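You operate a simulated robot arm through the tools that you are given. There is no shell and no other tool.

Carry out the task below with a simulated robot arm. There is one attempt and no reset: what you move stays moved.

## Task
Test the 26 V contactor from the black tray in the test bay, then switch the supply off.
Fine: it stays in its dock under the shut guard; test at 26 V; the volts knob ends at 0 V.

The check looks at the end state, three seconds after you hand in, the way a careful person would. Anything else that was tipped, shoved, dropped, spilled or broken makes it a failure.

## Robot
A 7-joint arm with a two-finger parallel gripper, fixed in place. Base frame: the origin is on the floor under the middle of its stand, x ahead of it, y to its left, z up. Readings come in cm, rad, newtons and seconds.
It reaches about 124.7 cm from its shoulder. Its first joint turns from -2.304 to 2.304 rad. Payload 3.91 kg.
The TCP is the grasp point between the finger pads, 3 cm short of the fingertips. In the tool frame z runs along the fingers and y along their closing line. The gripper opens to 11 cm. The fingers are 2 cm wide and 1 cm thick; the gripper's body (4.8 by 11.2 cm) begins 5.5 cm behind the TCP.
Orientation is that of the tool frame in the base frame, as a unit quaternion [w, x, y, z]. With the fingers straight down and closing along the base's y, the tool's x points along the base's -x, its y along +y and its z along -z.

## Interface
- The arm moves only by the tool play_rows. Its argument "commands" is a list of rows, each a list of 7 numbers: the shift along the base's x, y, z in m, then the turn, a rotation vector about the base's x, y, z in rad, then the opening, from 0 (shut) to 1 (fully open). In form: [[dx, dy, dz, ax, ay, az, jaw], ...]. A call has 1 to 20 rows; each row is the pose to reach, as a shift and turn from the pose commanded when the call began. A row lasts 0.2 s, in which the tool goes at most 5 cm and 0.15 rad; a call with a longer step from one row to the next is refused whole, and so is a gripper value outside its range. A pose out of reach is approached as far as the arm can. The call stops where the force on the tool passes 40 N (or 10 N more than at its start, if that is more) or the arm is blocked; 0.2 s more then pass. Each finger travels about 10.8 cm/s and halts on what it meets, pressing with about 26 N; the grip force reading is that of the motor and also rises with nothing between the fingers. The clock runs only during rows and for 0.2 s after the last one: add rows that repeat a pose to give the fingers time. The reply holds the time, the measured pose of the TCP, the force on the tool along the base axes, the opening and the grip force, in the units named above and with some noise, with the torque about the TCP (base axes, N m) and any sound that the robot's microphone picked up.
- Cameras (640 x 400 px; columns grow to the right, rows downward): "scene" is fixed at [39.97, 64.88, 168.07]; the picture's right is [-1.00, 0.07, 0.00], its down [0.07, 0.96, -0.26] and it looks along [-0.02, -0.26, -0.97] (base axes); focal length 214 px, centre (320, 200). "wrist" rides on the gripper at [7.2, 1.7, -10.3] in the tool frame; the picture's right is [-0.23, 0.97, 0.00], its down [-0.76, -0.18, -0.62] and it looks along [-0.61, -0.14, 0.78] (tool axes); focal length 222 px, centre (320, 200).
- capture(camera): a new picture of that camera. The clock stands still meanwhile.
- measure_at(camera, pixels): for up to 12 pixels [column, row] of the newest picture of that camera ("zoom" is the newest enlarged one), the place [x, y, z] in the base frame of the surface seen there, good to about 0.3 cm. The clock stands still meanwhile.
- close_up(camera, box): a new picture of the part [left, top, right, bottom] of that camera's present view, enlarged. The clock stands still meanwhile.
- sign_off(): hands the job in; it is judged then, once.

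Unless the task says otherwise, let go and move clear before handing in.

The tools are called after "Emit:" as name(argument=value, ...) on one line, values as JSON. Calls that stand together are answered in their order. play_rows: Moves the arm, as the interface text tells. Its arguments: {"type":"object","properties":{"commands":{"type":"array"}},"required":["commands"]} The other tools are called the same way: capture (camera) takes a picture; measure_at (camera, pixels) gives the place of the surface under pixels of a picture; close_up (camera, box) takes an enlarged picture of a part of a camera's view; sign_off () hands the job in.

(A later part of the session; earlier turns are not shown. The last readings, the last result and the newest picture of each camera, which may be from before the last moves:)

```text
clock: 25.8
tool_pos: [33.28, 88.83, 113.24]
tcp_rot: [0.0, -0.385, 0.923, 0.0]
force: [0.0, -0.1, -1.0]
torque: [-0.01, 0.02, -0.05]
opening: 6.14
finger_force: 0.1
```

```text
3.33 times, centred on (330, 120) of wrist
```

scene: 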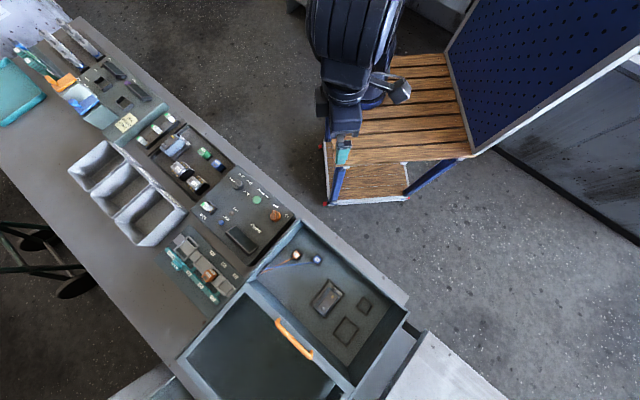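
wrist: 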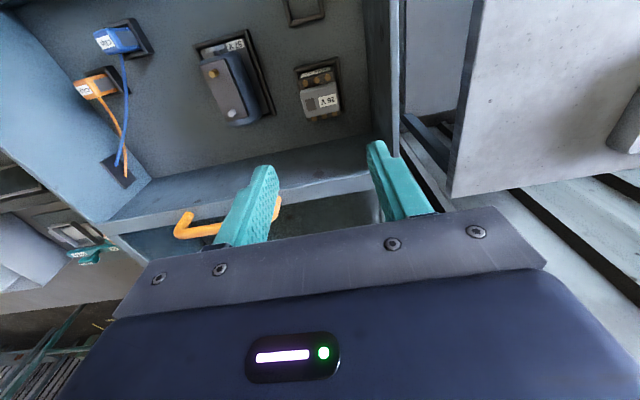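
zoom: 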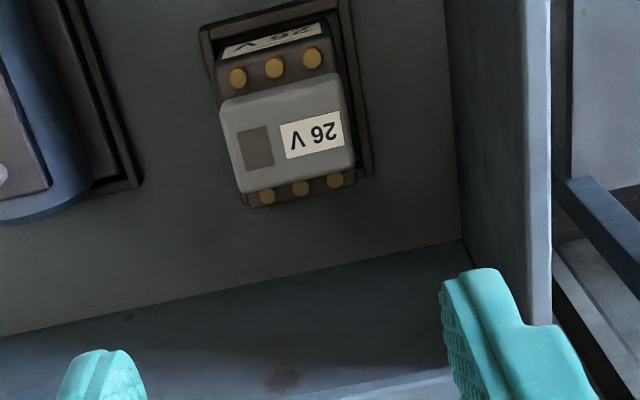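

The contactor sits in its dock. Next I'll shut the guard by hooking its handle (bar at n≈93.95, z≈105.2) from behind, with the fingers tilted outward for reach; first I hover behind the handle at a safe height.

Emit:
play_rows(commands=[[0.03, -0.003, 0.01, 0.04, -0.04, 0, 0.4], [0.065, -0.008, 0.01, 0.08, -0.08, 0, 0.4], [0.1, -0.014, 0.01, 0.13, -0.13, 0, 0.4], [0.13, -0.02, 0.01, 0.18, -0.18, 0, 0.4], [0.16, -0.0265, 0.01, 0.247, -0.247, 0, 0.4], [0.16, -0.0265, 0.01, 0.247, -0.247, 0, 0.4]])

Emit:
capture(camera="wrist")

Emit:
capture(camera="scene")

```text
clock: 27.2
tool_pos: [49.39, 86.34, 113.87]
tcp_rot: [0.161, -0.38, 0.909, 0.066]
force: [-0.4, 0.0, 0.4]
torque: [0.03, -0.01, 0.0]
opening: 4.4
finger_force: 0.1
```

```text
taken
```

wrist: 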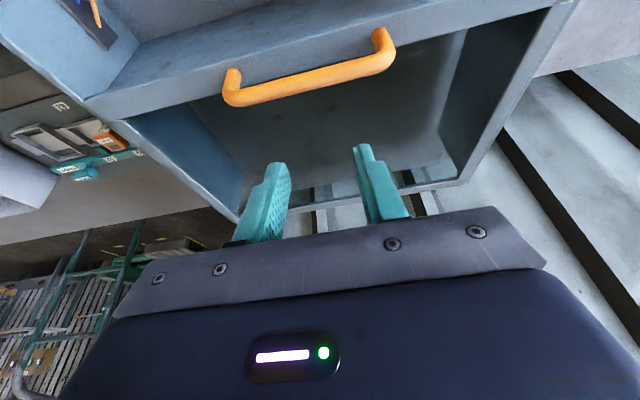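

```text
taken
```

scene: 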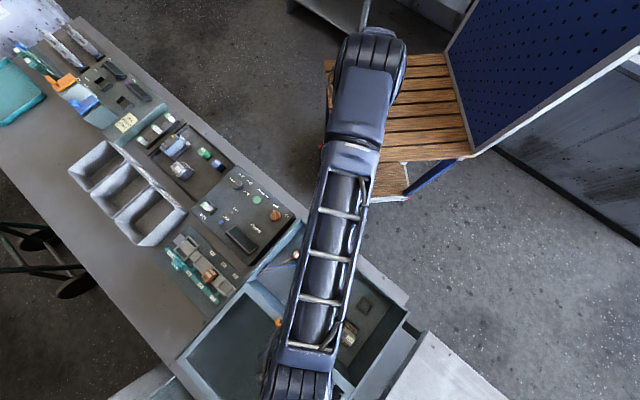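

The tilt worked and the handle now lies on the robot side of the fingers (bar from (235,90) to (383,45)). I'll re-measure the handle and frame from here.

Emit:
measure_at(camera="wrist", pixels=[[240, 100], [310, 80], [380, 60], [235, 78], [378, 35], [200, 95], [310, 60], [430, 28], [320, 140], [250, 130], [450, 170], [480, 60]])

Emit:
close_up(camera="wrist", box=[190, 0, 430, 150])

```text
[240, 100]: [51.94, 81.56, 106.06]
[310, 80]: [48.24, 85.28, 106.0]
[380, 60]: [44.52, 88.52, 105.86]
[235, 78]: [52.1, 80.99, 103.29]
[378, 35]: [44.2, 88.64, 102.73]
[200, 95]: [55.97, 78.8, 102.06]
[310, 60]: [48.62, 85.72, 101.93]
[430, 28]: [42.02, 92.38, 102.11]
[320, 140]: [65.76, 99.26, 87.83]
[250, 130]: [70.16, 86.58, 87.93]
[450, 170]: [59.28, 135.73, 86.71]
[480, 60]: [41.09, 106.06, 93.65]
```

```text
2.67 times, centred on (310, 75) of wrist
```

zoom: 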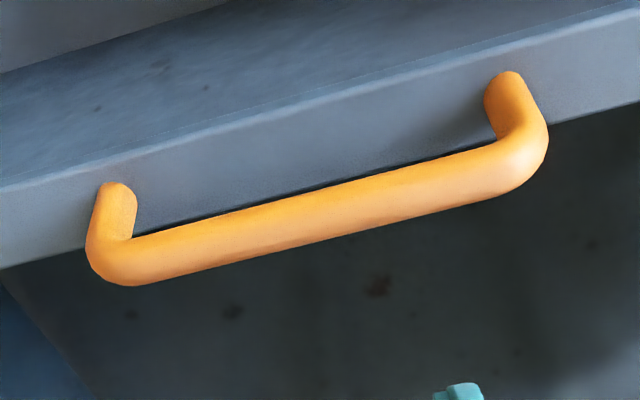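

The bar is confirmed at n≈94.2 with its top at z≈106 on a frame top at z≈102. Descending behind it, fingers clear by about 0.5 cm.

Emit:
play_rows(commands=[[0, 0, -0.03, 0, 0, 0, 0.4], [0, 0, -0.055, 0, 0, 0, 0.4], [0, 0, -0.068, 0, 0, 0, 0.4], [0, 0, -0.0715, 0, 0, 0, 0.4], [0, 0, -0.0715, 0, 0, 0, 0.4]])

Emit:
capture(camera="wrist")

```text
clock: 28.4
tool_pos: [49.24, 86.24, 106.91]
tcp_rot: [0.16, -0.38, 0.909, 0.066]
force: [0.0, 0.1, 0.3]
torque: [0.0, 0.02, -0.03]
opening: 4.42
finger_force: 0.0
```

```text
taken
```

wrist: 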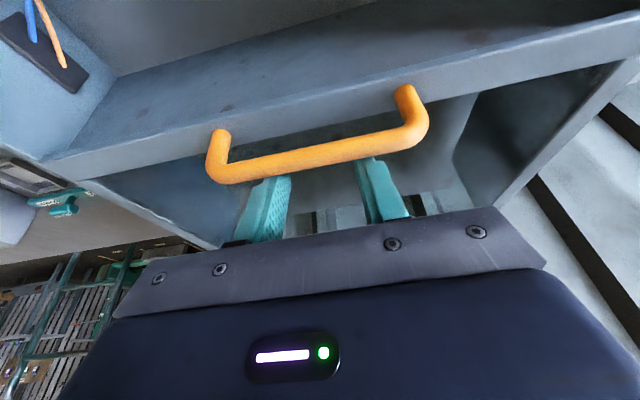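

Both fingers are behind the bar. Pulling gently toward the robot (−n) by 4 cm to test that the guard slides.

Emit:
play_rows(commands=[[-0.004, -0.004, 0, 0, 0, 0, 0.4], [-0.008, -0.008, 0, 0, 0, 0, 0.4], [-0.013, -0.013, 0, 0, 0, 0, 0.4], [-0.018, -0.018, 0, 0, 0, 0, 0.4], [-0.023, -0.023, 0, 0, 0, 0, 0.4], [-0.028, -0.028, 0, 0, 0, 0, 0.4]])

Emit:
capture(camera="wrist")

```text
clock: 29.8
tool_pos: [46.58, 83.47, 106.87]
tcp_rot: [0.16, -0.379, 0.909, 0.066]
force: [-0.4, 0.7, -0.4]
torque: [-0.03, -0.01, 0.0]
opening: 4.39
finger_force: 0.1
```

```text
taken
```

wrist: 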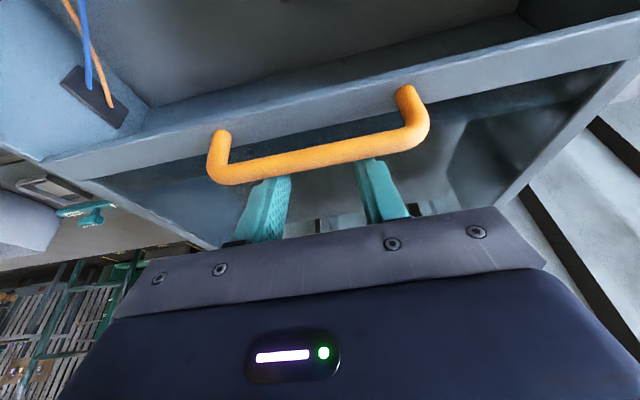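

The handle moved with the fingers (the bay is being covered) with almost no force. Continuing the pull.

Emit:
play_rows(commands=[[-0.007, -0.007, 0, 0, 0, 0, 0.4], [-0.014, -0.014, 0, 0, 0, 0, 0.4], [-0.021, -0.021, 0, 0, 0, 0, 0.4], [-0.028, -0.028, 0, 0, 0, 0, 0.4], [-0.035, -0.035, 0, 0, 0, 0, 0.4], [-0.042, -0.042, 0, 0, 0, 0, 0.4], [-0.049, -0.049, 0, 0, 0, 0, 0.4], [-0.056, -0.056, 0, 0, 0, 0, 0.4], [-0.063, -0.063, 0, 0, 0, 0, 0.4], [-0.07, -0.07, 0, 0, 0, 0, 0.4], [-0.077, -0.077, 0, 0, 0, 0, 0.4], [-0.084, -0.084, 0, 0, 0, 0, 0.4], [-0.091, -0.091, 0, 0, 0, 0, 0.4], [-0.098, -0.098, 0, 0, 0, 0, 0.4]])

Emit:
capture(camera="wrist")

Emit:
capture(camera="scene")

```text
clock: 32.8
tool_pos: [36.63, 73.74, 107.01]
tcp_rot: [0.161, -0.379, 0.909, 0.066]
force: [-0.1, -0.2, -0.3]
torque: [0.01, -0.01, 0.0]
opening: 4.36
finger_force: 0.0
```

```text
taken
```

wrist: 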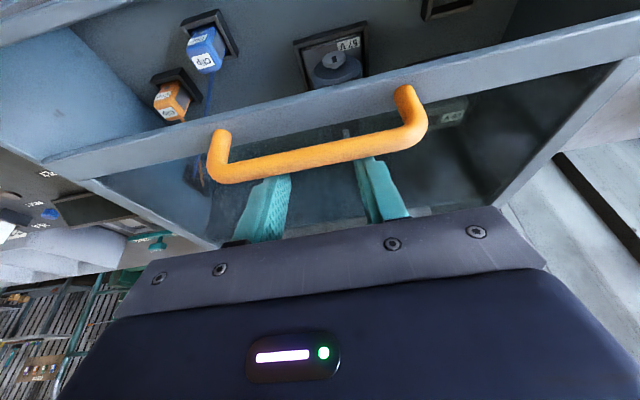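

```text
taken
```

scene: 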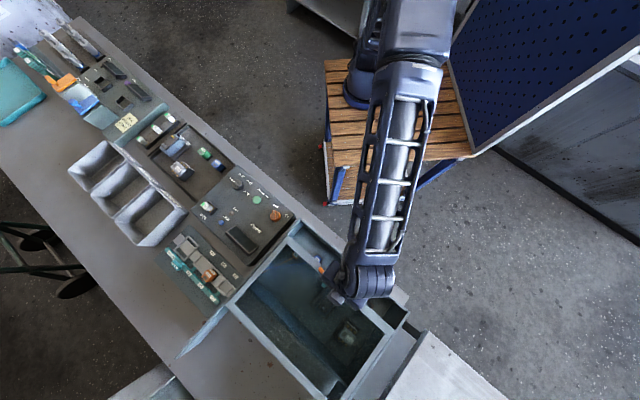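

The guard slides smoothly over the contactor. I'll continue more slowly to the end stop.

Emit:
play_rows(commands=[[-0.006, -0.006, 0, 0, 0, 0, 0.4], [-0.012, -0.012, 0, 0, 0, 0, 0.4], [-0.018, -0.018, 0, 0, 0, 0, 0.4], [-0.023, -0.023, 0, 0, 0, 0, 0.4], [-0.027, -0.027, 0, 0, 0, 0, 0.4], [-0.031, -0.031, 0, 0, 0, 0, 0.4], [-0.035, -0.035, 0, 0, 0, 0, 0.4], [-0.039, -0.039, 0, 0, 0, 0, 0.4], [-0.043, -0.043, 0, 0, 0, 0, 0.4], [-0.047, -0.047, 0, 0, 0, 0, 0.4]])

Emit:
capture(camera="wrist")

```text
clock: 35.0
tool_pos: [31.84, 69.04, 107.07]
tcp_rot: [0.16, -0.38, 0.909, 0.066]
force: [0.0, 1.0, -0.6]
torque: [-0.01, 0.03, -0.02]
opening: 4.39
finger_force: 0.1
```

```text
taken
```

wrist: 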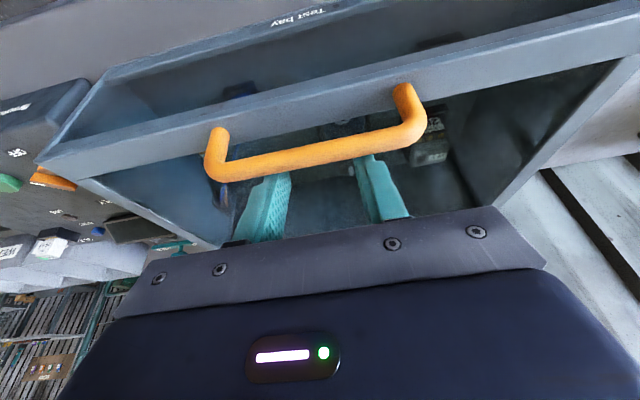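

A gap of a few centimetres remains to the bay's front wall. Continuing in small steps until it stops.

Emit:
play_rows(commands=[[-0.003, -0.003, 0, 0, 0, 0, 0.4], [-0.006, -0.006, 0, 0, 0, 0, 0.4], [-0.009, -0.009, 0, 0, 0, 0, 0.4], [-0.012, -0.012, 0, 0, 0, 0, 0.4], [-0.015, -0.015, 0, 0, 0, 0, 0.4], [-0.018, -0.018, 0, 0, 0, 0, 0.4], [-0.021, -0.021, 0, 0, 0, 0, 0.4], [-0.024, -0.024, 0, 0, 0, 0, 0.4], [-0.027, -0.027, 0, 0, 0, 0, 0.4], [-0.03, -0.03, 0, 0, 0, 0, 0.4]])

Emit:
capture(camera="wrist")

```text
clock: 35.6
tool_pos: [31.97, 68.67, 107.15]
tcp_rot: [0.164, -0.377, 0.909, 0.068]
force: [9.6, 4.4, 0.3]
torque: [0.1, -0.14, 0.12]
opening: 4.47
finger_force: 0.2
stopped in row 2: the force on the tool passed its limit at 49 N (the readings are from after the stop); the commanded pose is now the measured one
```

```text
taken
```

wrist: 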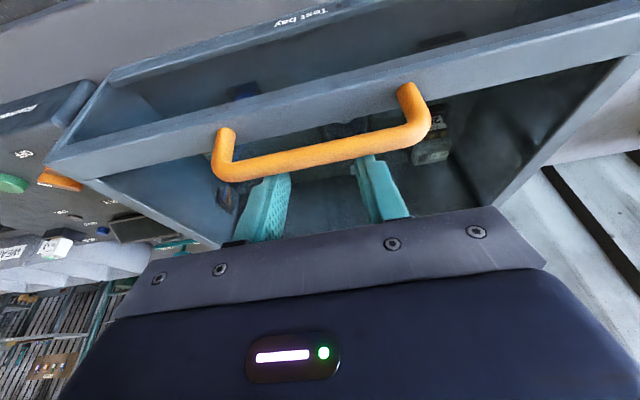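

The pull stopped at 49 N. I need to see whether the guard is fully shut or something jammed, so I'll look closely.

Emit:
close_up(camera="scene", box=[200, 190, 440, 400])

Emit:
measure_at(camera="wrist", pixels=[[70, 155], [230, 115], [380, 75], [550, 35], [110, 75], [250, 35], [370, 5], [70, 170], [200, 90], [400, 50], [300, 150], [330, 70]])

Emit:
close_up(camera="wrist", box=[40, 0, 420, 240])

```text
1.90 times, centred on (320, 295) of scene
```

zoom: 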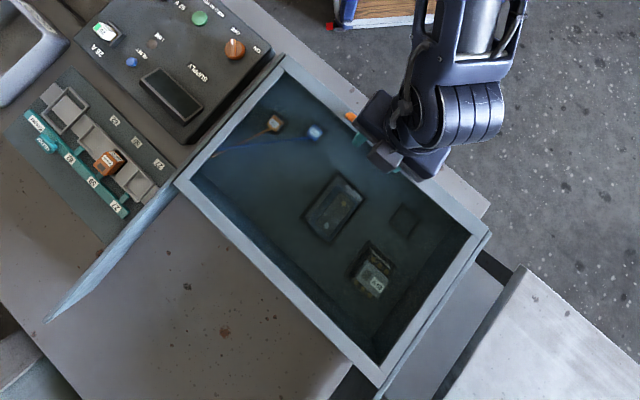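

```text
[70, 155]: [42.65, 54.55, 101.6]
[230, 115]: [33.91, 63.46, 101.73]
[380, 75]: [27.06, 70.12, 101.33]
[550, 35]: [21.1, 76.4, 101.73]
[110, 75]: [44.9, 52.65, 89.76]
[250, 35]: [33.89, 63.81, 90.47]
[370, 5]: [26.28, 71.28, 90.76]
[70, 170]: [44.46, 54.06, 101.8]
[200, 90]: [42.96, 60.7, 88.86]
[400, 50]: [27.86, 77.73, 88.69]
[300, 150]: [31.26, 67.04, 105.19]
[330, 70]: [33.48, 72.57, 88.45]
```

```text
1.67 times, centred on (230, 120) of wrist
```

zoom: 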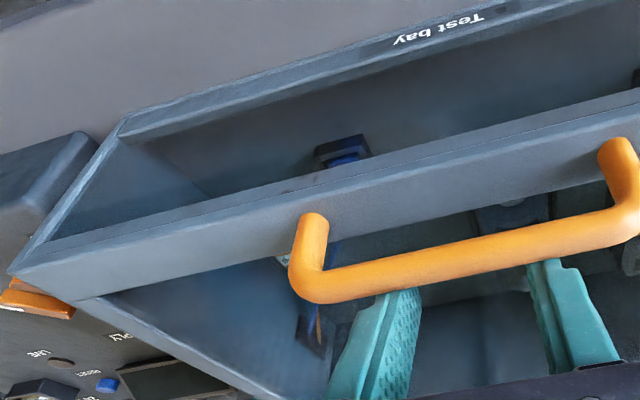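

The guard's front bar (n≈68.8) is now flush with the bay's low front wall (n≈69), and the scene shows the frame fully over the bay: it is shut. I'll back off the bar slightly and lift clear.

Emit:
play_rows(commands=[[0.003, 0.003, 0.0, 0, 0, 0, 0.4], [0.003, 0.003, 0.02, 0, 0, 0, 0.4], [0.003, 0.003, 0.06, 0, 0, 0, 0.4], [0.003, 0.003, 0.1, 0, 0, 0, 0.4], [0.003, 0.003, 0.13, -0.08, 0.08, 0, 0.3], [0.003, 0.003, 0.15, -0.16, 0.16, 0, 0.2], [0.003, 0.003, 0.15, -0.24, 0.24, 0, 0.1], [0.003, 0.003, 0.15, -0.247, 0.247, 0, 0.1]])

Emit:
capture(camera="scene")

Emit:
capture(camera="wrist")

```text
clock: 37.4
tool_pos: [31.98, 68.79, 122.03]
tcp_rot: [0.001, -0.383, 0.924, 0.002]
force: [0.5, 0.9, 0.1]
torque: [0.02, -0.01, 0.02]
opening: 1.07
finger_force: 0.0
```

```text
taken
```

scene: 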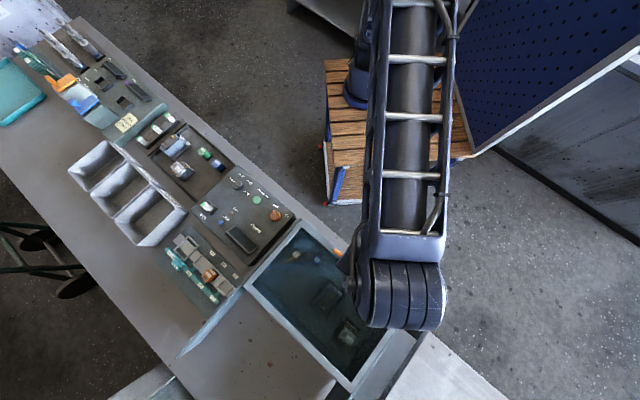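

```text
taken
```

wrist: 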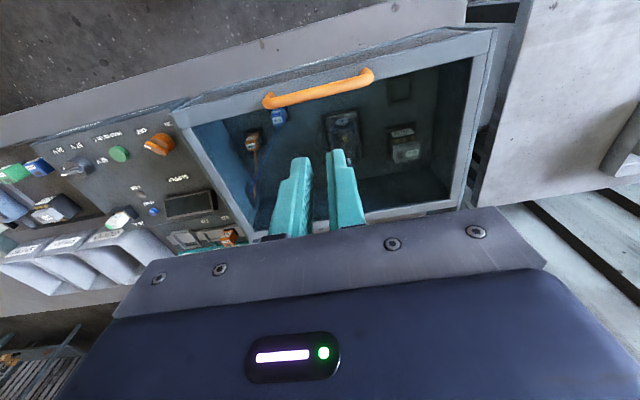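

The guard is shut and the wrist view shows the contactor under it at (405,145). Now I'll move over the supply panel to measure the knobs and button.

Emit:
play_rows(commands=[[0.031, -0.0275, 0, 0, 0, 0.003, 0.1], [0.062, -0.055, 0, 0, 0, 0.006, 0.1], [0.093, -0.0825, 0, 0, 0, 0.01, 0.1], [0.124, -0.11, -0.01, 0, 0, 0.013, 0.1], [0.155, -0.1375, -0.02, 0, 0, 0.015, 0.1], [0.186, -0.165, -0.03, 0, 0, 0.015, 0.1], [0.217, -0.1925, -0.04, 0, 0, 0.015, 0.1], [0.248, -0.22, -0.05, 0, 0, 0.015, 0.1], [0.28, -0.248, -0.07, 0, 0, 0.015, 0.1], [0.28, -0.248, -0.07, 0, 0, 0.015, 0.1]])

Emit:
capture(camera="wrist")

Emit:
close_up(camera="wrist", box=[200, 20, 460, 190])

```text
clock: 39.6
tool_pos: [60.15, 43.9, 114.99]
tcp_rot: [0.002, -0.39, 0.921, 0.002]
force: [-0.4, -0.4, -0.5]
torque: [-0.01, -0.01, -0.03]
opening: 1.11
finger_force: 0.1
```

```text
taken
```

wrist: 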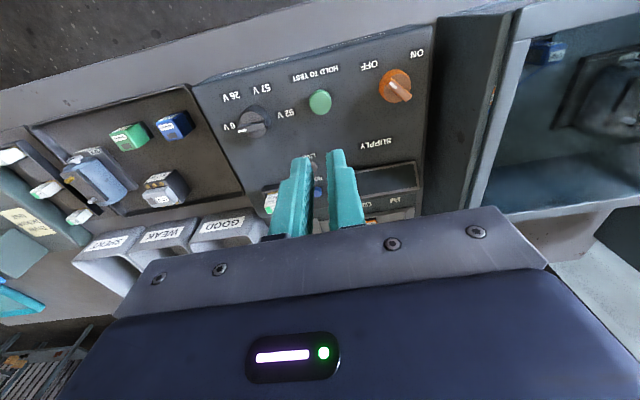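

```text
2.35 times, centred on (330, 105) of wrist
```

zoom: 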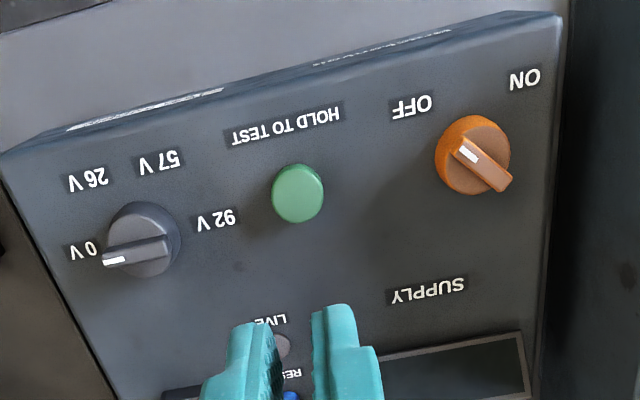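

The volts knob (at (252,122)) points at 0 V, with 26 V next clockwise; the orange supply knob (395,85) points at OFF. I'll measure both knobs and the panel surface precisely.

Emit:
close_up(camera="wrist", box=[210, 80, 310, 150])

```text
5.71 times, centred on (260, 115) of wrist
```

zoom: 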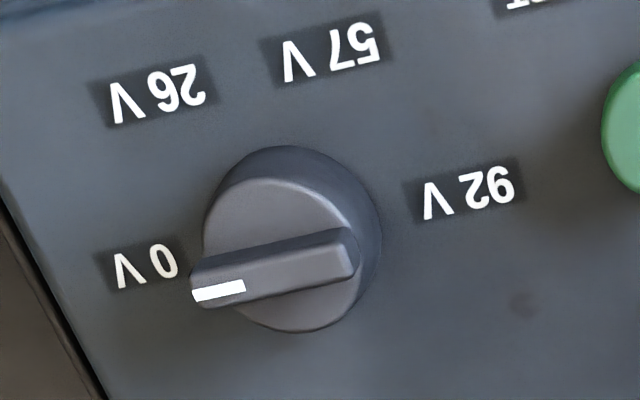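

Emit:
measure_at(camera="zoom", pixels=[[205, 292], [240, 287], [280, 275], [330, 255], [345, 262], [270, 215], [290, 312], [150, 265], [155, 95], [320, 52], [465, 195], [430, 290]])

Emit:
measure_at(camera="zoom", pixels=[[215, 280], [330, 240], [215, 305], [345, 275], [300, 180], [360, 200], [100, 350], [200, 370], [500, 100], [560, 300], [260, 120], [240, 265]])

Emit:
close_up(camera="wrist", box=[290, 45, 430, 135])

```text
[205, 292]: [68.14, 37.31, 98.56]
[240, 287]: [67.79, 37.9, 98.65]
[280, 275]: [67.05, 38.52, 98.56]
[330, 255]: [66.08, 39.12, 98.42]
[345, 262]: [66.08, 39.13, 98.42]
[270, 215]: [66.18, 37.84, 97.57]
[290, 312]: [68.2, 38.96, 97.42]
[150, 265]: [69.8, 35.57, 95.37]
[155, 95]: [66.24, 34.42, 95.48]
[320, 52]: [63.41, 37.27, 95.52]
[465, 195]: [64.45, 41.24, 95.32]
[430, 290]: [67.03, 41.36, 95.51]
```

```text
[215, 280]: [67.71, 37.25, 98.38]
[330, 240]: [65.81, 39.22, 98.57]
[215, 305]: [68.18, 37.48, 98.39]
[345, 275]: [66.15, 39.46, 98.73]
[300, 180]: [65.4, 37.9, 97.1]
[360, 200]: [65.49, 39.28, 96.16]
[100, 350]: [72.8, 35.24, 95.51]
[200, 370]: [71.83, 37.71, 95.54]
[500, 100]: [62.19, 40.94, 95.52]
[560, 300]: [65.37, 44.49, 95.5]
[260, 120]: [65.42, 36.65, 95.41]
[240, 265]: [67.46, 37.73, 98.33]
```

```text
4.44 times, centred on (360, 90) of wrist
```

zoom: 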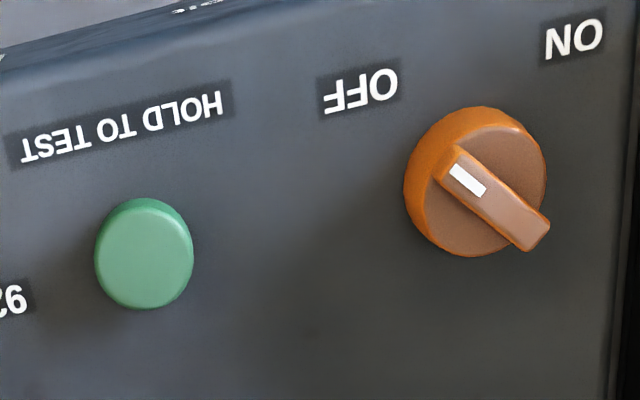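

Panel top is flat at z≈95.5; the volts knob centre is ≈(67.1,38.35), ridge top z≈98.5, pointing −45° at 0 V with 26 V about 60° clockwise. Now the supply knob and test button.

Emit:
measure_at(camera="zoom", pixels=[[450, 165], [470, 180], [490, 197], [515, 220], [535, 238], [510, 150], [460, 235], [360, 92], [573, 40], [440, 185], [480, 160], [525, 200]])

Emit:
measure_at(camera="zoom", pixels=[[145, 255], [145, 205], [145, 300], [105, 255], [188, 250], [300, 300], [500, 320], [250, 230], [145, 230], [145, 280], [125, 255], [165, 255]])

```text
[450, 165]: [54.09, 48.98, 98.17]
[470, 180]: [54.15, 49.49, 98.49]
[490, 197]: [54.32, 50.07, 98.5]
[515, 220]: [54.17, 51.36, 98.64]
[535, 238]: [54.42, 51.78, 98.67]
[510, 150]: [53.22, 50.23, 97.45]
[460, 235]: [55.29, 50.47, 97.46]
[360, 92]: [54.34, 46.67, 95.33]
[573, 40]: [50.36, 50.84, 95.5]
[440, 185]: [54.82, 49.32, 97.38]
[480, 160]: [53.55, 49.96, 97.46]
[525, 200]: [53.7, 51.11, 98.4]
```

```text
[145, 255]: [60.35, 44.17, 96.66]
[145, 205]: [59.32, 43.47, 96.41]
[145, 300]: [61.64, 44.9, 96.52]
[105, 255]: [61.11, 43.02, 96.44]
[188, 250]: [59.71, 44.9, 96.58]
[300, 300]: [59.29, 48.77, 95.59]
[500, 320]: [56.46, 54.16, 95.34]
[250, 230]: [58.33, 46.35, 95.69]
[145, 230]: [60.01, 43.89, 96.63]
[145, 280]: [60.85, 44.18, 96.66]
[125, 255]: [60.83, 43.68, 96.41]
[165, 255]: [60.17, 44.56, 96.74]
```

Supply knob centre ≈(54.25,50.4) with OFF at ≈−90° and ON ≈−180°; button centre ≈(60.35,44.1), top z≈96.65. I'll rotate the tool +90° so the fingers close across the volts knob's ridge, hovering over it.

Emit:
play_rows(commands=[[0.007, -0.006, 0, 0, 0, 0.14, 0.2], [0.014, -0.011, 0, 0, 0, 0.28, 0.2], [0.021, -0.017, 0, 0, 0, 0.42, 0.22], [0.028, -0.022, 0, 0, 0, 0.56, 0.22], [0.035, -0.028, 0, 0, 0, 0.7, 0.22], [0.042, -0.034, 0, 0, 0, 0.84, 0.22], [0.049, -0.039, 0, 0, 0, 0.98, 0.22], [0.056, -0.045, 0, 0, 0, 1.12, 0.22], [0.063, -0.05, 0, 0, 0, 1.26, 0.22], [0.0695, -0.0555, 0, 0, 0, 1.4, 0.22], [0.0695, -0.0555, -0.02, 0, 0, 1.54, 0.22], [0.0695, -0.0555, -0.05, 0, 0, 1.557, 0.22], [0.0695, -0.0555, -0.08, 0, 0, 1.557, 0.22], [0.0695, -0.0555, -0.08, 0, 0, 1.557, 0.22]])

Emit:
capture(camera="wrist")

Emit:
close_up(camera="scene", box=[180, 140, 310, 260])

```text
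clock: 42.6
tool_pos: [67.28, 38.49, 107.24]
tcp_rot: [0.0, 0.925, -0.38, -0.001]
force: [0.0, 0.5, -0.7]
torque: [-0.04, 0.03, 0.02]
opening: 2.43
finger_force: 0.1
```

```text
taken
```

wrist: 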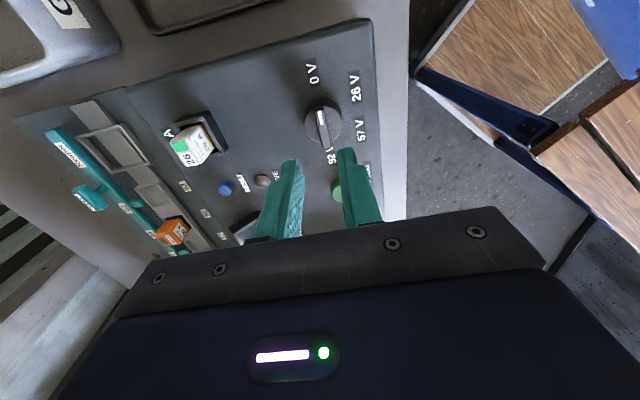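

```text
3.33 times, centred on (245, 200) of scene
```

zoom: 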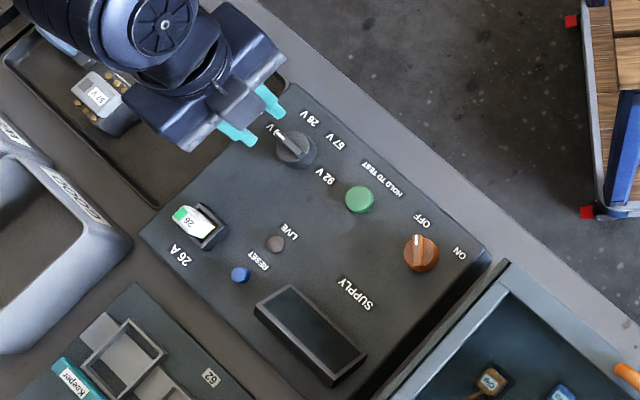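

Rotation worked (yaw ≈135°). I'll re-measure the knob from this closer view.

Emit:
close_up(camera="wrist", box=[280, 50, 390, 180])

```text
3.08 times, centred on (335, 115) of wrist
```

zoom: 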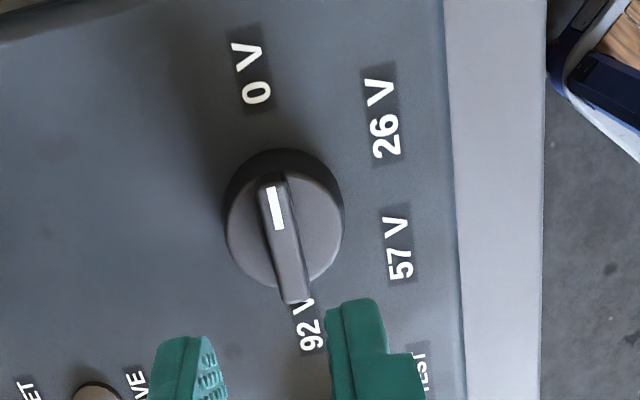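

Emit:
measure_at(camera="zoom", pixels=[[272, 190], [278, 215], [285, 245], [294, 285], [262, 215], [305, 245], [235, 230], [330, 215], [255, 70], [380, 120], [397, 250], [310, 330]])

Emit:
measure_at(camera="zoom", pixels=[[270, 186], [280, 230], [290, 265], [295, 295], [268, 230], [295, 240], [245, 255], [320, 260], [240, 195], [325, 190], [185, 345], [355, 310]])

```text
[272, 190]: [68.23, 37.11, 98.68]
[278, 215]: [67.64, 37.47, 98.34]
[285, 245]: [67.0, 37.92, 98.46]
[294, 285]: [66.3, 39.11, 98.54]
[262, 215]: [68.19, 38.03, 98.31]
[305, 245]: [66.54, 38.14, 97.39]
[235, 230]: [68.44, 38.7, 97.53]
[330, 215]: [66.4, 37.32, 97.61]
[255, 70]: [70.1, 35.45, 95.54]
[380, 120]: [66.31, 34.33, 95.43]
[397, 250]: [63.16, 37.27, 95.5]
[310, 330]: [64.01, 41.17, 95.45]
```

```text
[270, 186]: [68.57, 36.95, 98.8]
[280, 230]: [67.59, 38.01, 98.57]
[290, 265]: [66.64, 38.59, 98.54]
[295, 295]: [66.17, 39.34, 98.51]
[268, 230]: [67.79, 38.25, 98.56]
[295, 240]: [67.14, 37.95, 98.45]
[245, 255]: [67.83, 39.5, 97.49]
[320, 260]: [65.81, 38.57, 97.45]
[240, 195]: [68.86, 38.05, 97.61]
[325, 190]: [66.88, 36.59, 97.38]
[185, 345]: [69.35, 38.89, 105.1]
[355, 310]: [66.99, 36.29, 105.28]
```

The ridge centreline is at n≈74.55 and the knob centre ≈(67.2,38.25). I'll shift slightly and descend so the fingertips straddle the ridge (tips ≈97.8).

Emit:
play_rows(commands=[[-0.001, -0.0022, -0.02, 0, 0, 0, 0.2], [-0.001, -0.0022, -0.045, 0, 0, 0, 0.2], [-0.001, -0.0022, -0.06, 0, 0, 0, 0.2], [-0.001, -0.0022, -0.064, 0, 0, 0, 0.2], [-0.001, -0.0022, -0.064, 0, 0, 0, 0.2]])

Emit:
capture(camera="wrist")

Emit:
close_up(camera="wrist", box=[250, 90, 400, 230])

```text
clock: 43.8
tool_pos: [67.07, 38.27, 100.75]
tcp_rot: [0.0, 0.924, -0.382, -0.003]
force: [-0.3, -0.1, 0.5]
torque: [0.02, -0.03, -0.01]
opening: 2.2
finger_force: 0.0
```

```text
taken
```

wrist: 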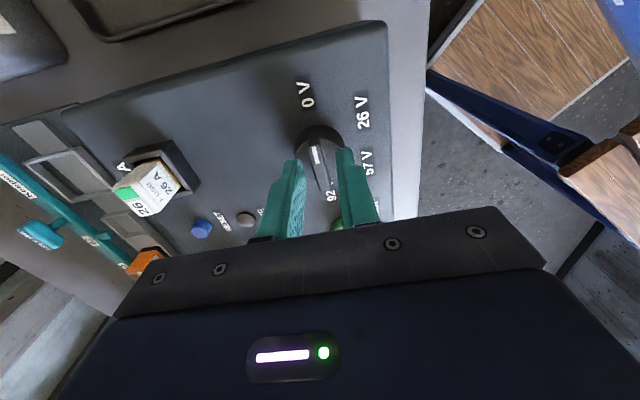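

```text
2.86 times, centred on (325, 160) of wrist
```

zoom: 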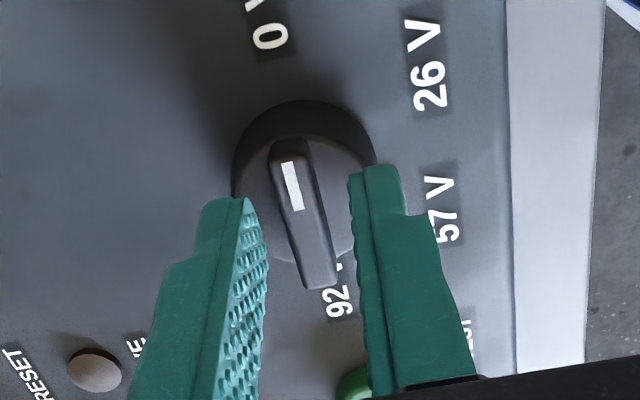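

The fingers straddle the ridge at (303,155). Closing onto it gently.

Emit:
play_rows(commands=[[0, 0, 0, 0, 0, 0, 0.12], [0, 0, 0, 0, 0, 0, 0.05], [0, 0, 0, 0, 0, 0, 0.02], [0, 0, 0, 0, 0, 0, 0.02]])

Emit:
close_up(camera="wrist", box=[250, 90, 400, 230])

```text
clock: 44.8
tool_pos: [67.14, 38.25, 100.9]
tcp_rot: [0.0, 0.924, -0.381, -0.003]
force: [3.4, 3.3, -1.4]
torque: [0.21, -0.05, -0.04]
opening: 0.91
finger_force: 44.7
```

```text
2.86 times, centred on (325, 160) of wrist
```

zoom: 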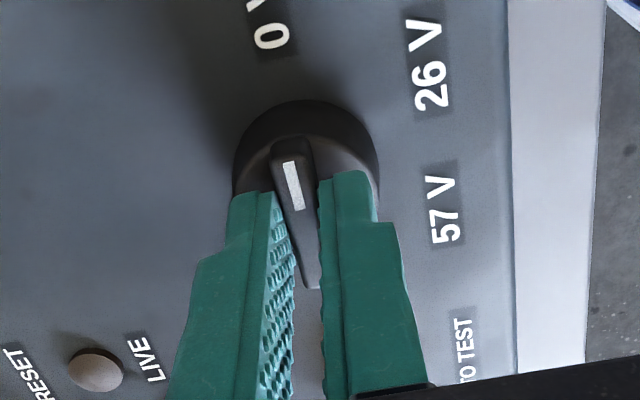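

The ridge is gripped (0.91 cm). Turning the knob 60° clockwise toward 26 V.

Emit:
play_rows(commands=[[0, 0, 0, 0, 0, -0.1, 0.02], [0, 0, 0, 0, 0, -0.2, 0.02], [0, 0, 0, 0, 0, -0.3, 0.02], [0, 0, 0, 0, 0, -0.4, 0.02], [0, 0, 0, 0, 0, -0.5, 0.02], [0, 0, 0, 0, 0, -0.6, 0.02], [0, 0, 0, 0, 0, -0.7, 0.02], [0, 0, 0, 0, 0, -0.8, 0.02], [0, 0, 0, 0, 0, -0.9, 0.02], [0, 0, 0, 0, 0, -1.0, 0.02], [0, 0, 0, 0, 0, -1.047, 0.02], [0, 0, 0, 0, 0, -1.047, 0.02]])

Emit:
capture(camera="wrist")

Emit:
close_up(camera="wrist", box=[230, 70, 420, 230])

```text
clock: 47.4
tool_pos: [67.04, 38.16, 100.75]
tcp_rot: [0.002, -0.609, 0.793, 0.002]
force: [12.2, -14.3, 21.7]
torque: [-0.88, -0.18, 0.0]
opening: 0.89
finger_force: 45.0
```

```text
taken
```

wrist: 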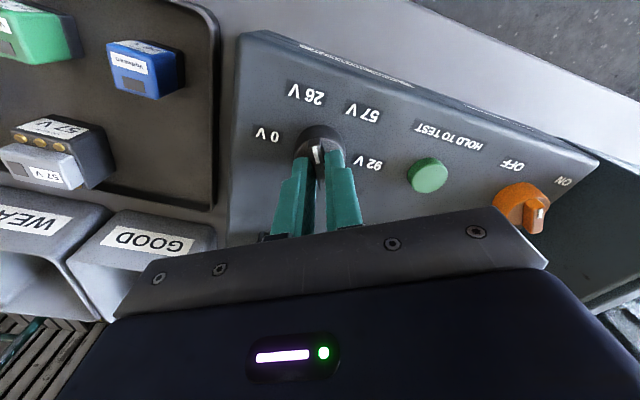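

```text
2.50 times, centred on (325, 150) of wrist
```

zoom: 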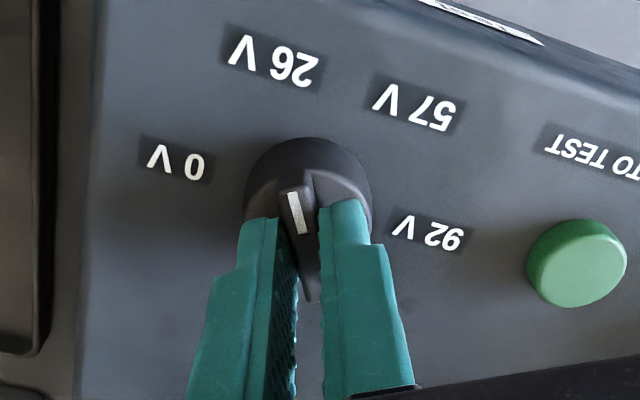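

The knob appears to point toward 26 V, with some side load. I'll open the fingers to relieve it and check the pointer.

Emit:
play_rows(commands=[[0, 0, 0, 0, 0, 0, 0.08], [0, 0, 0, 0, 0, 0, 0.2], [0, 0, 0, 0, 0, 0, 0.2], [0, 0, 0.03, 0, 0, 0, 0.2], [0, 0, 0.06, 0, 0, 0, 0.2], [0, 0, 0.06, 0, 0, 0, 0.2]])

Emit:
capture(camera="wrist")

Emit:
close_up(camera="wrist", box=[240, 50, 400, 170])

```text
clock: 48.8
tool_pos: [67.0, 38.25, 106.85]
tcp_rot: [0.001, -0.61, 0.793, 0.002]
force: [-0.2, 0.5, 0.7]
torque: [-0.02, 0.01, 0.01]
opening: 2.21
finger_force: 0.1
```

```text
taken
```

wrist: 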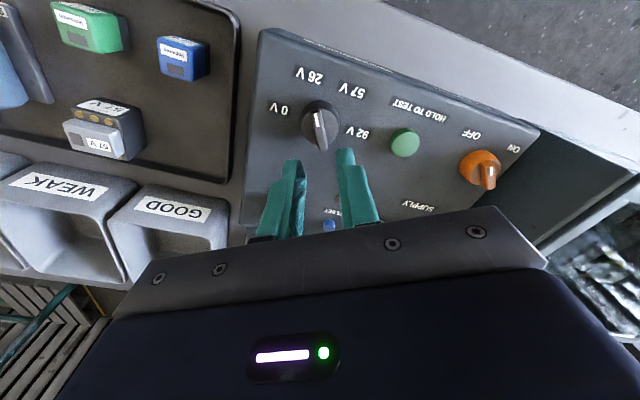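

```text
3.33 times, centred on (320, 110) of wrist
```

zoom: 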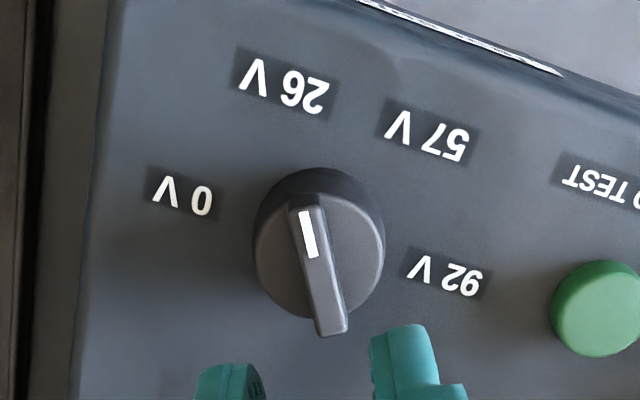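

Emit:
measure_at(camera="zoom", pixels=[[304, 212], [308, 235], [318, 270], [333, 325], [312, 250], [325, 300], [270, 250], [365, 250], [285, 85], [425, 130], [180, 195], [445, 272]])

Emit:
close_up(camera="scene", box=[220, 165, 290, 230])

```text
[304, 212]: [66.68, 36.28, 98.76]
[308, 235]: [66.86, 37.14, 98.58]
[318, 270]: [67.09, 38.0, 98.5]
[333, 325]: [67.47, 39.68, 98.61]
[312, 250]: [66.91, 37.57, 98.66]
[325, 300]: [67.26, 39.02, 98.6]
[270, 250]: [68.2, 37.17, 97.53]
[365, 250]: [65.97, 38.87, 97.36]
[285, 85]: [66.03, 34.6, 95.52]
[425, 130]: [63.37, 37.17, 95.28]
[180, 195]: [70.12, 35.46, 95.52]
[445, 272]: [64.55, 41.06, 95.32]
```

```text
6.15 times, centred on (255, 198) of scene
```

zoom: 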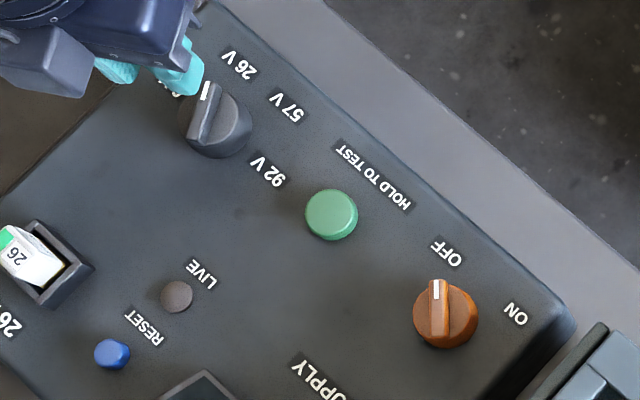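

The volts knob's ridge points at −103°, right at the 26 V label. Now moving over the supply knob and rotating to line the fingers up with its ridge.

Emit:
play_rows(commands=[[-0.025, 0.024, 0.01, 0, 0, 0.04, 0.2], [-0.05, 0.048, 0.01, 0, 0, 0.08, 0.2], [-0.075, 0.072, 0.01, 0, 0, 0.12, 0.2], [-0.1, 0.096, 0.01, 0, 0, 0.16, 0.2], [-0.1275, 0.121, 0.01, 0, 0, 0.19, 0.2], [-0.1275, 0.121, 0.0, 0, 0, 0.19, 0.2], [-0.1275, 0.121, 0.0, 0, 0, 0.19, 0.2]])

Emit:
capture(camera="wrist")

Emit:
close_up(camera="wrist", box=[250, 50, 410, 170])

```text
clock: 50.4
tool_pos: [54.36, 50.31, 106.69]
tcp_rot: [0.002, -0.682, 0.732, 0.002]
force: [-0.7, 0.5, -0.2]
torque: [-0.02, 0.01, -0.02]
opening: 2.21
finger_force: 0.0
```

```text
taken
```

wrist: 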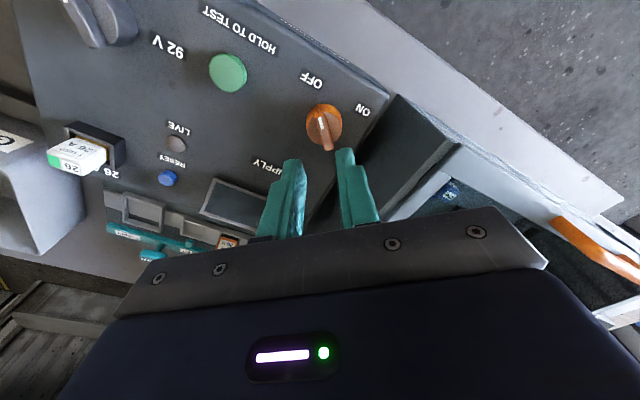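

```text
3.33 times, centred on (330, 110) of wrist
```

zoom: 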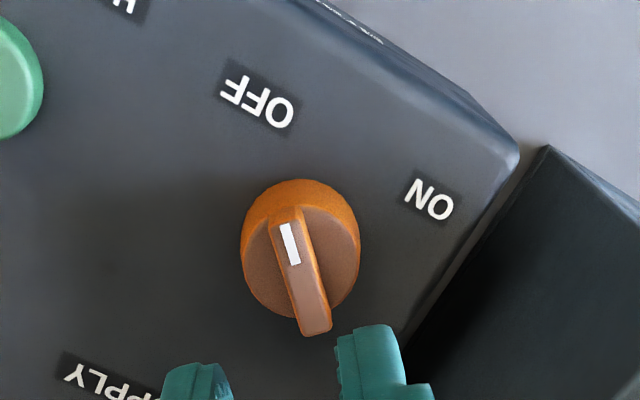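

Emit:
measure_at(camera="zoom", pixels=[[284, 218], [290, 245], [298, 275], [315, 325], [288, 232], [306, 300], [255, 260], [345, 240], [255, 105], [432, 200], [280, 210], [318, 330]])

Emit:
measure_at(camera="zoom", pixels=[[262, 225], [340, 280], [270, 290], [335, 225], [500, 260], [540, 170], [430, 320], [285, 225], [293, 260], [302, 290], [310, 315], [600, 300]])

```text
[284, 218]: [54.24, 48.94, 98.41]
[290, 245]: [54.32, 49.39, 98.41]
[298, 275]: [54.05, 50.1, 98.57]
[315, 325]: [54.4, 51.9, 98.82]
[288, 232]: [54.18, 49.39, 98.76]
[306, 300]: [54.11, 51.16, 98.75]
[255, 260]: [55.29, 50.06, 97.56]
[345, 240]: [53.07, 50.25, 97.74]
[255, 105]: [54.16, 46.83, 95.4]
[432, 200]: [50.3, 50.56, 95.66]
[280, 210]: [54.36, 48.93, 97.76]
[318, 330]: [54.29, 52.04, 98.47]
```

```text
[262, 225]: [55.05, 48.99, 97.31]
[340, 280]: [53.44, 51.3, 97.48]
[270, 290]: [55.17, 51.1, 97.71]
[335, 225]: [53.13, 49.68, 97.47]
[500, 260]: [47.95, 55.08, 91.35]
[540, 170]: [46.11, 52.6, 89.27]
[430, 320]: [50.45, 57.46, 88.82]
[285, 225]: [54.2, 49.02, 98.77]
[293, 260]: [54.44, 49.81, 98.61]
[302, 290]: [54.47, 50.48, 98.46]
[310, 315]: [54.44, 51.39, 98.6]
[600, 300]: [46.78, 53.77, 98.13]
```

The supply ridge runs along y through ≈(54.25,50.4), pointing −90° (OFF). Descending to straddle it, then gripping.

Emit:
play_rows(commands=[[-0.001, 0.0006, -0.02, 0, 0, 0.04, 0.2], [-0.001, 0.0006, -0.045, 0, 0, 0.04, 0.2], [-0.001, 0.0006, -0.058, 0, 0, 0.04, 0.2], [-0.001, 0.0006, -0.058, 0, 0, 0.04, 0.2], [-0.001, 0.0006, -0.058, 0, 0, 0.04, 0.12], [-0.001, 0.0006, -0.058, 0, 0, 0.04, 0.05], [-0.001, 0.0006, -0.058, 0, 0, 0.04, 0.02], [-0.001, 0.0006, -0.058, 0, 0, 0.04, 0.02]])

Emit:
close_up(camera="wrist", box=[230, 70, 420, 230])

```text
clock: 52.2
tool_pos: [54.15, 50.46, 100.87]
tcp_rot: [0.001, -0.698, 0.716, 0.002]
force: [-16.8, -1.1, -3.6]
torque: [0.22, 0.42, 0.01]
opening: 0.87
finger_force: 45.5
```

```text
2.50 times, centred on (325, 150) of wrist
```

zoom: 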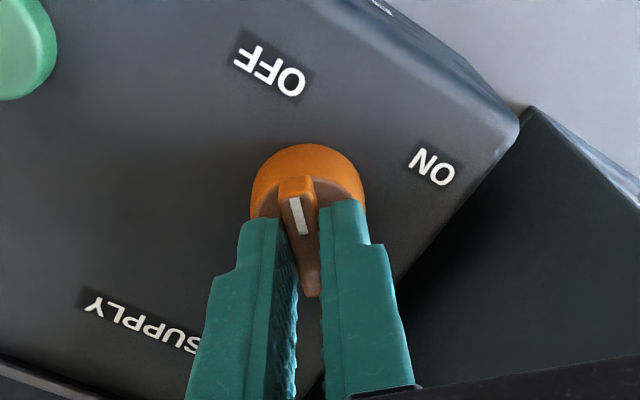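

The ridge is gripped but pushes sideways (−17 N in x), so I'll shift −0.15 cm in x to relieve it and then turn 90° clockwise toward ON.

Emit:
play_rows(commands=[[-0.0015, 0, 0, 0, 0, 0, 0.02], [-0.0015, 0, 0, 0, 0, -0.12, 0.02], [-0.0015, 0, 0, 0, 0, -0.24, 0.02], [-0.0015, 0, 0, 0, 0, -0.36, 0.02], [-0.0015, 0, 0, 0, 0, -0.48, 0.02], [-0.0015, 0, 0, 0, 0, -0.6, 0.02], [-0.0015, 0, 0, 0, 0, -0.72, 0.02], [-0.0015, 0, 0, 0, 0, -0.84, 0.02], [-0.0015, 0, 0, 0, 0, -0.96, 0.02], [-0.0015, 0, 0, 0, 0, -1.08, 0.02], [-0.0015, 0, 0, 0, 0, -1.2, 0.02], [-0.0015, 0, 0, 0, 0, -1.32, 0.02], [-0.0015, 0, 0, 0, 0, -1.44, 0.02], [-0.0015, 0, 0, 0, 0, -1.53, 0.02], [-0.0015, 0, 0, 0, 0, -1.53, 0.02]])

Emit:
capture(camera="wrist")

Emit:
close_up(camera="scene", box=[180, 160, 310, 280])

```text
clock: 55.4
tool_pos: [53.99, 50.46, 100.9]
tcp_rot: [0.002, -0.005, 1.0, 0.0]
force: [-5.3, -0.4, -27.1]
torque: [-0.06, 0.16, -0.02]
opening: 0.9
finger_force: 44.7
```

```text
taken
```

wrist: 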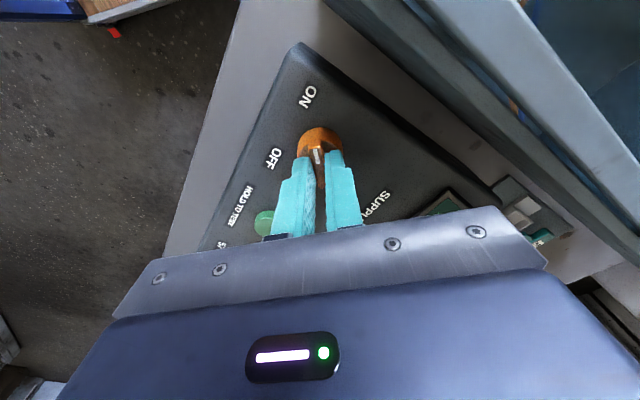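

```text
3.33 times, centred on (245, 220) of scene
```

zoom: 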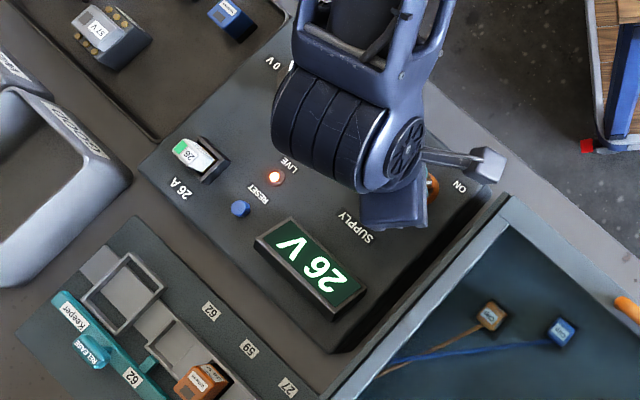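

The LIVE lamp is lit and the display reads 26 V: supply is on. Releasing the knob and moving up over the green HOLD TO TEST button.

Emit:
play_rows(commands=[[0, 0, 0, 0, 0, 0, 0.08], [0, 0, 0, 0, 0, 0, 0.2], [0, 0, 0, 0, 0, 0, 0.2], [0, 0, 0.02, 0, 0, 0, 0.2], [0, 0, 0.05, 0, 0, 0, 0.2], [0.03, -0.03, 0.06, 0, 0, 0.0, 0.1], [0.06, -0.06, 0.06, 0, 0, 0.0, 0.0], [0.063, -0.0635, 0.06, 0, 0, 0, 0.0], [0.063, -0.0635, 0.06, 0, 0, 0, 0.0]])

Emit:
capture(camera="wrist")

Emit:
capture(camera="scene")

```text
clock: 57.4
tool_pos: [60.28, 44.21, 106.84]
tcp_rot: [0.003, -0.005, 1.0, 0.001]
force: [-0.5, -0.7, -0.6]
torque: [0.03, 0.01, -0.04]
opening: 0.0
finger_force: 26.2
```

```text
taken
```

wrist: 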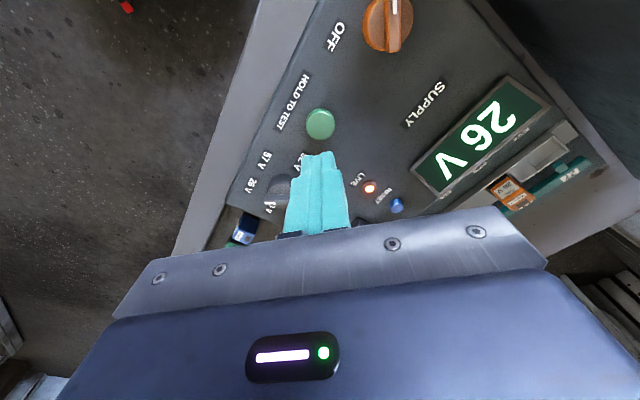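

```text
taken
```

scene: 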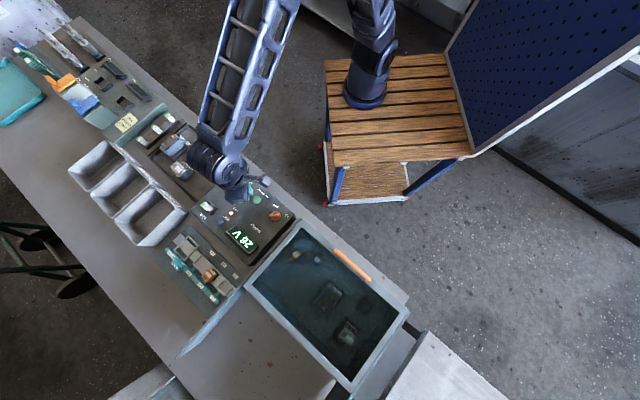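

The display stays at 26 V. Let me verify the button position from this view.

Emit:
measure_at(camera="wrist", pixels=[[320, 123], [310, 123], [331, 123], [320, 112], [320, 134], [300, 108], [345, 120], [388, 10], [388, 30], [388, 45]])

Emit:
close_up(camera="wrist", box=[230, 0, 570, 220])

```text
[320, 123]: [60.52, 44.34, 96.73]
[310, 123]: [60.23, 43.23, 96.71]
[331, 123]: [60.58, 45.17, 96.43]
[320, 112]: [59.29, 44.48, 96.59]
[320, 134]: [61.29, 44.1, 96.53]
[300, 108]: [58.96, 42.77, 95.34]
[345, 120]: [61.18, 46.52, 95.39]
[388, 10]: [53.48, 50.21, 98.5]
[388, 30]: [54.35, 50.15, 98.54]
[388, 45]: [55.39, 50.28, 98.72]
```

```text
1.82 times, centred on (400, 110) of wrist
```

zoom: 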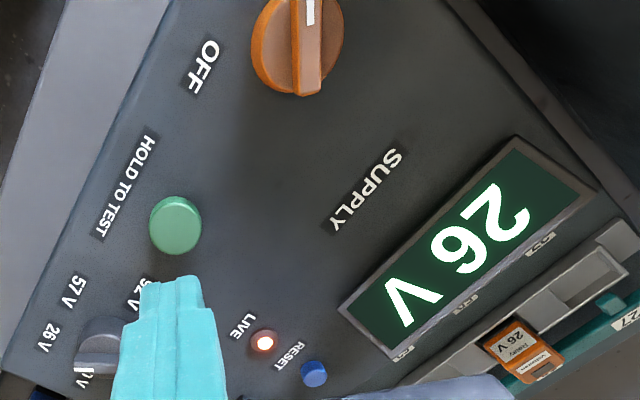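

The button centre is (60.4,44.2), directly below the closed fingertips. Descending to just above it, then pressing gently.

Emit:
play_rows(commands=[[0.001, 0, -0.03, 0, 0, 0, 0], [0.001, 0, -0.055, 0, 0, 0, 0], [0.001, 0, -0.066, 0, 0, 0, 0], [0.001, 0, -0.07, 0, 0, 0, 0], [0.001, 0, -0.0715, 0, 0, 0, 0], [0.001, 0, -0.0725, 0, 0, 0, 0], [0.001, 0, -0.0725, 0, 0, 0, 0]])

Emit:
close_up(camera="scene", box=[180, 160, 310, 280])

```text
clock: 59.0
tool_pos: [60.43, 44.21, 99.66]
tcp_rot: [0.003, -0.005, 1.0, 0.001]
force: [0.0, 0.1, 0.6]
torque: [0.0, 0.0, 0.0]
opening: 0.0
finger_force: 26.3
```

```text
3.33 times, centred on (245, 220) of scene
```

zoom: 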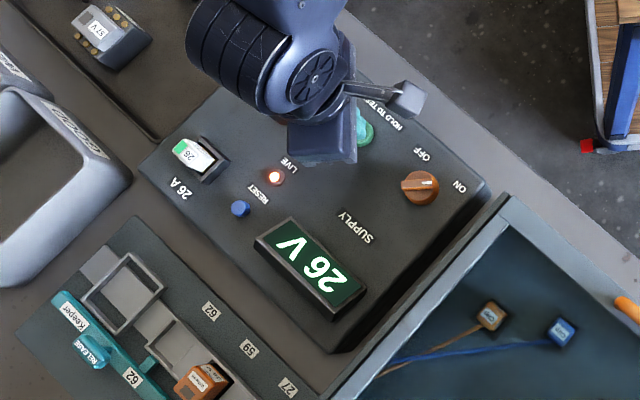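

The fingertips are right at the button's top. Pressing down in small steps and holding.

Emit:
play_rows(commands=[[0, 0, -0.001, 0, 0, 0, 0], [0, 0, -0.002, 0, 0, 0, 0], [0, 0, -0.003, 0, 0, 0, 0], [0, 0, -0.004, 0, 0, 0, 0], [0, 0, -0.004, 0, 0, 0, 0], [0, 0, -0.004, 0, 0, 0, 0]])

Emit:
close_up(camera="scene", box=[180, 160, 310, 280])

```text
clock: 60.4
tool_pos: [60.42, 44.11, 99.22]
tcp_rot: [0.003, -0.005, 1.0, 0.001]
force: [1.4, -0.6, 1.9]
torque: [-0.03, 0.0, -0.02]
opening: 0.01
finger_force: 26.3
heard: click
```

```text
3.33 times, centred on (245, 220) of scene
```

zoom: 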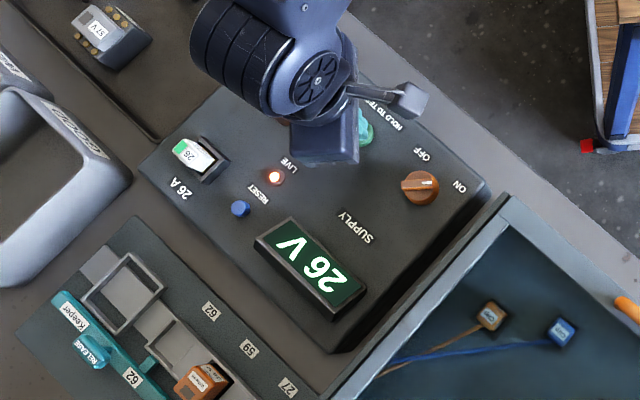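

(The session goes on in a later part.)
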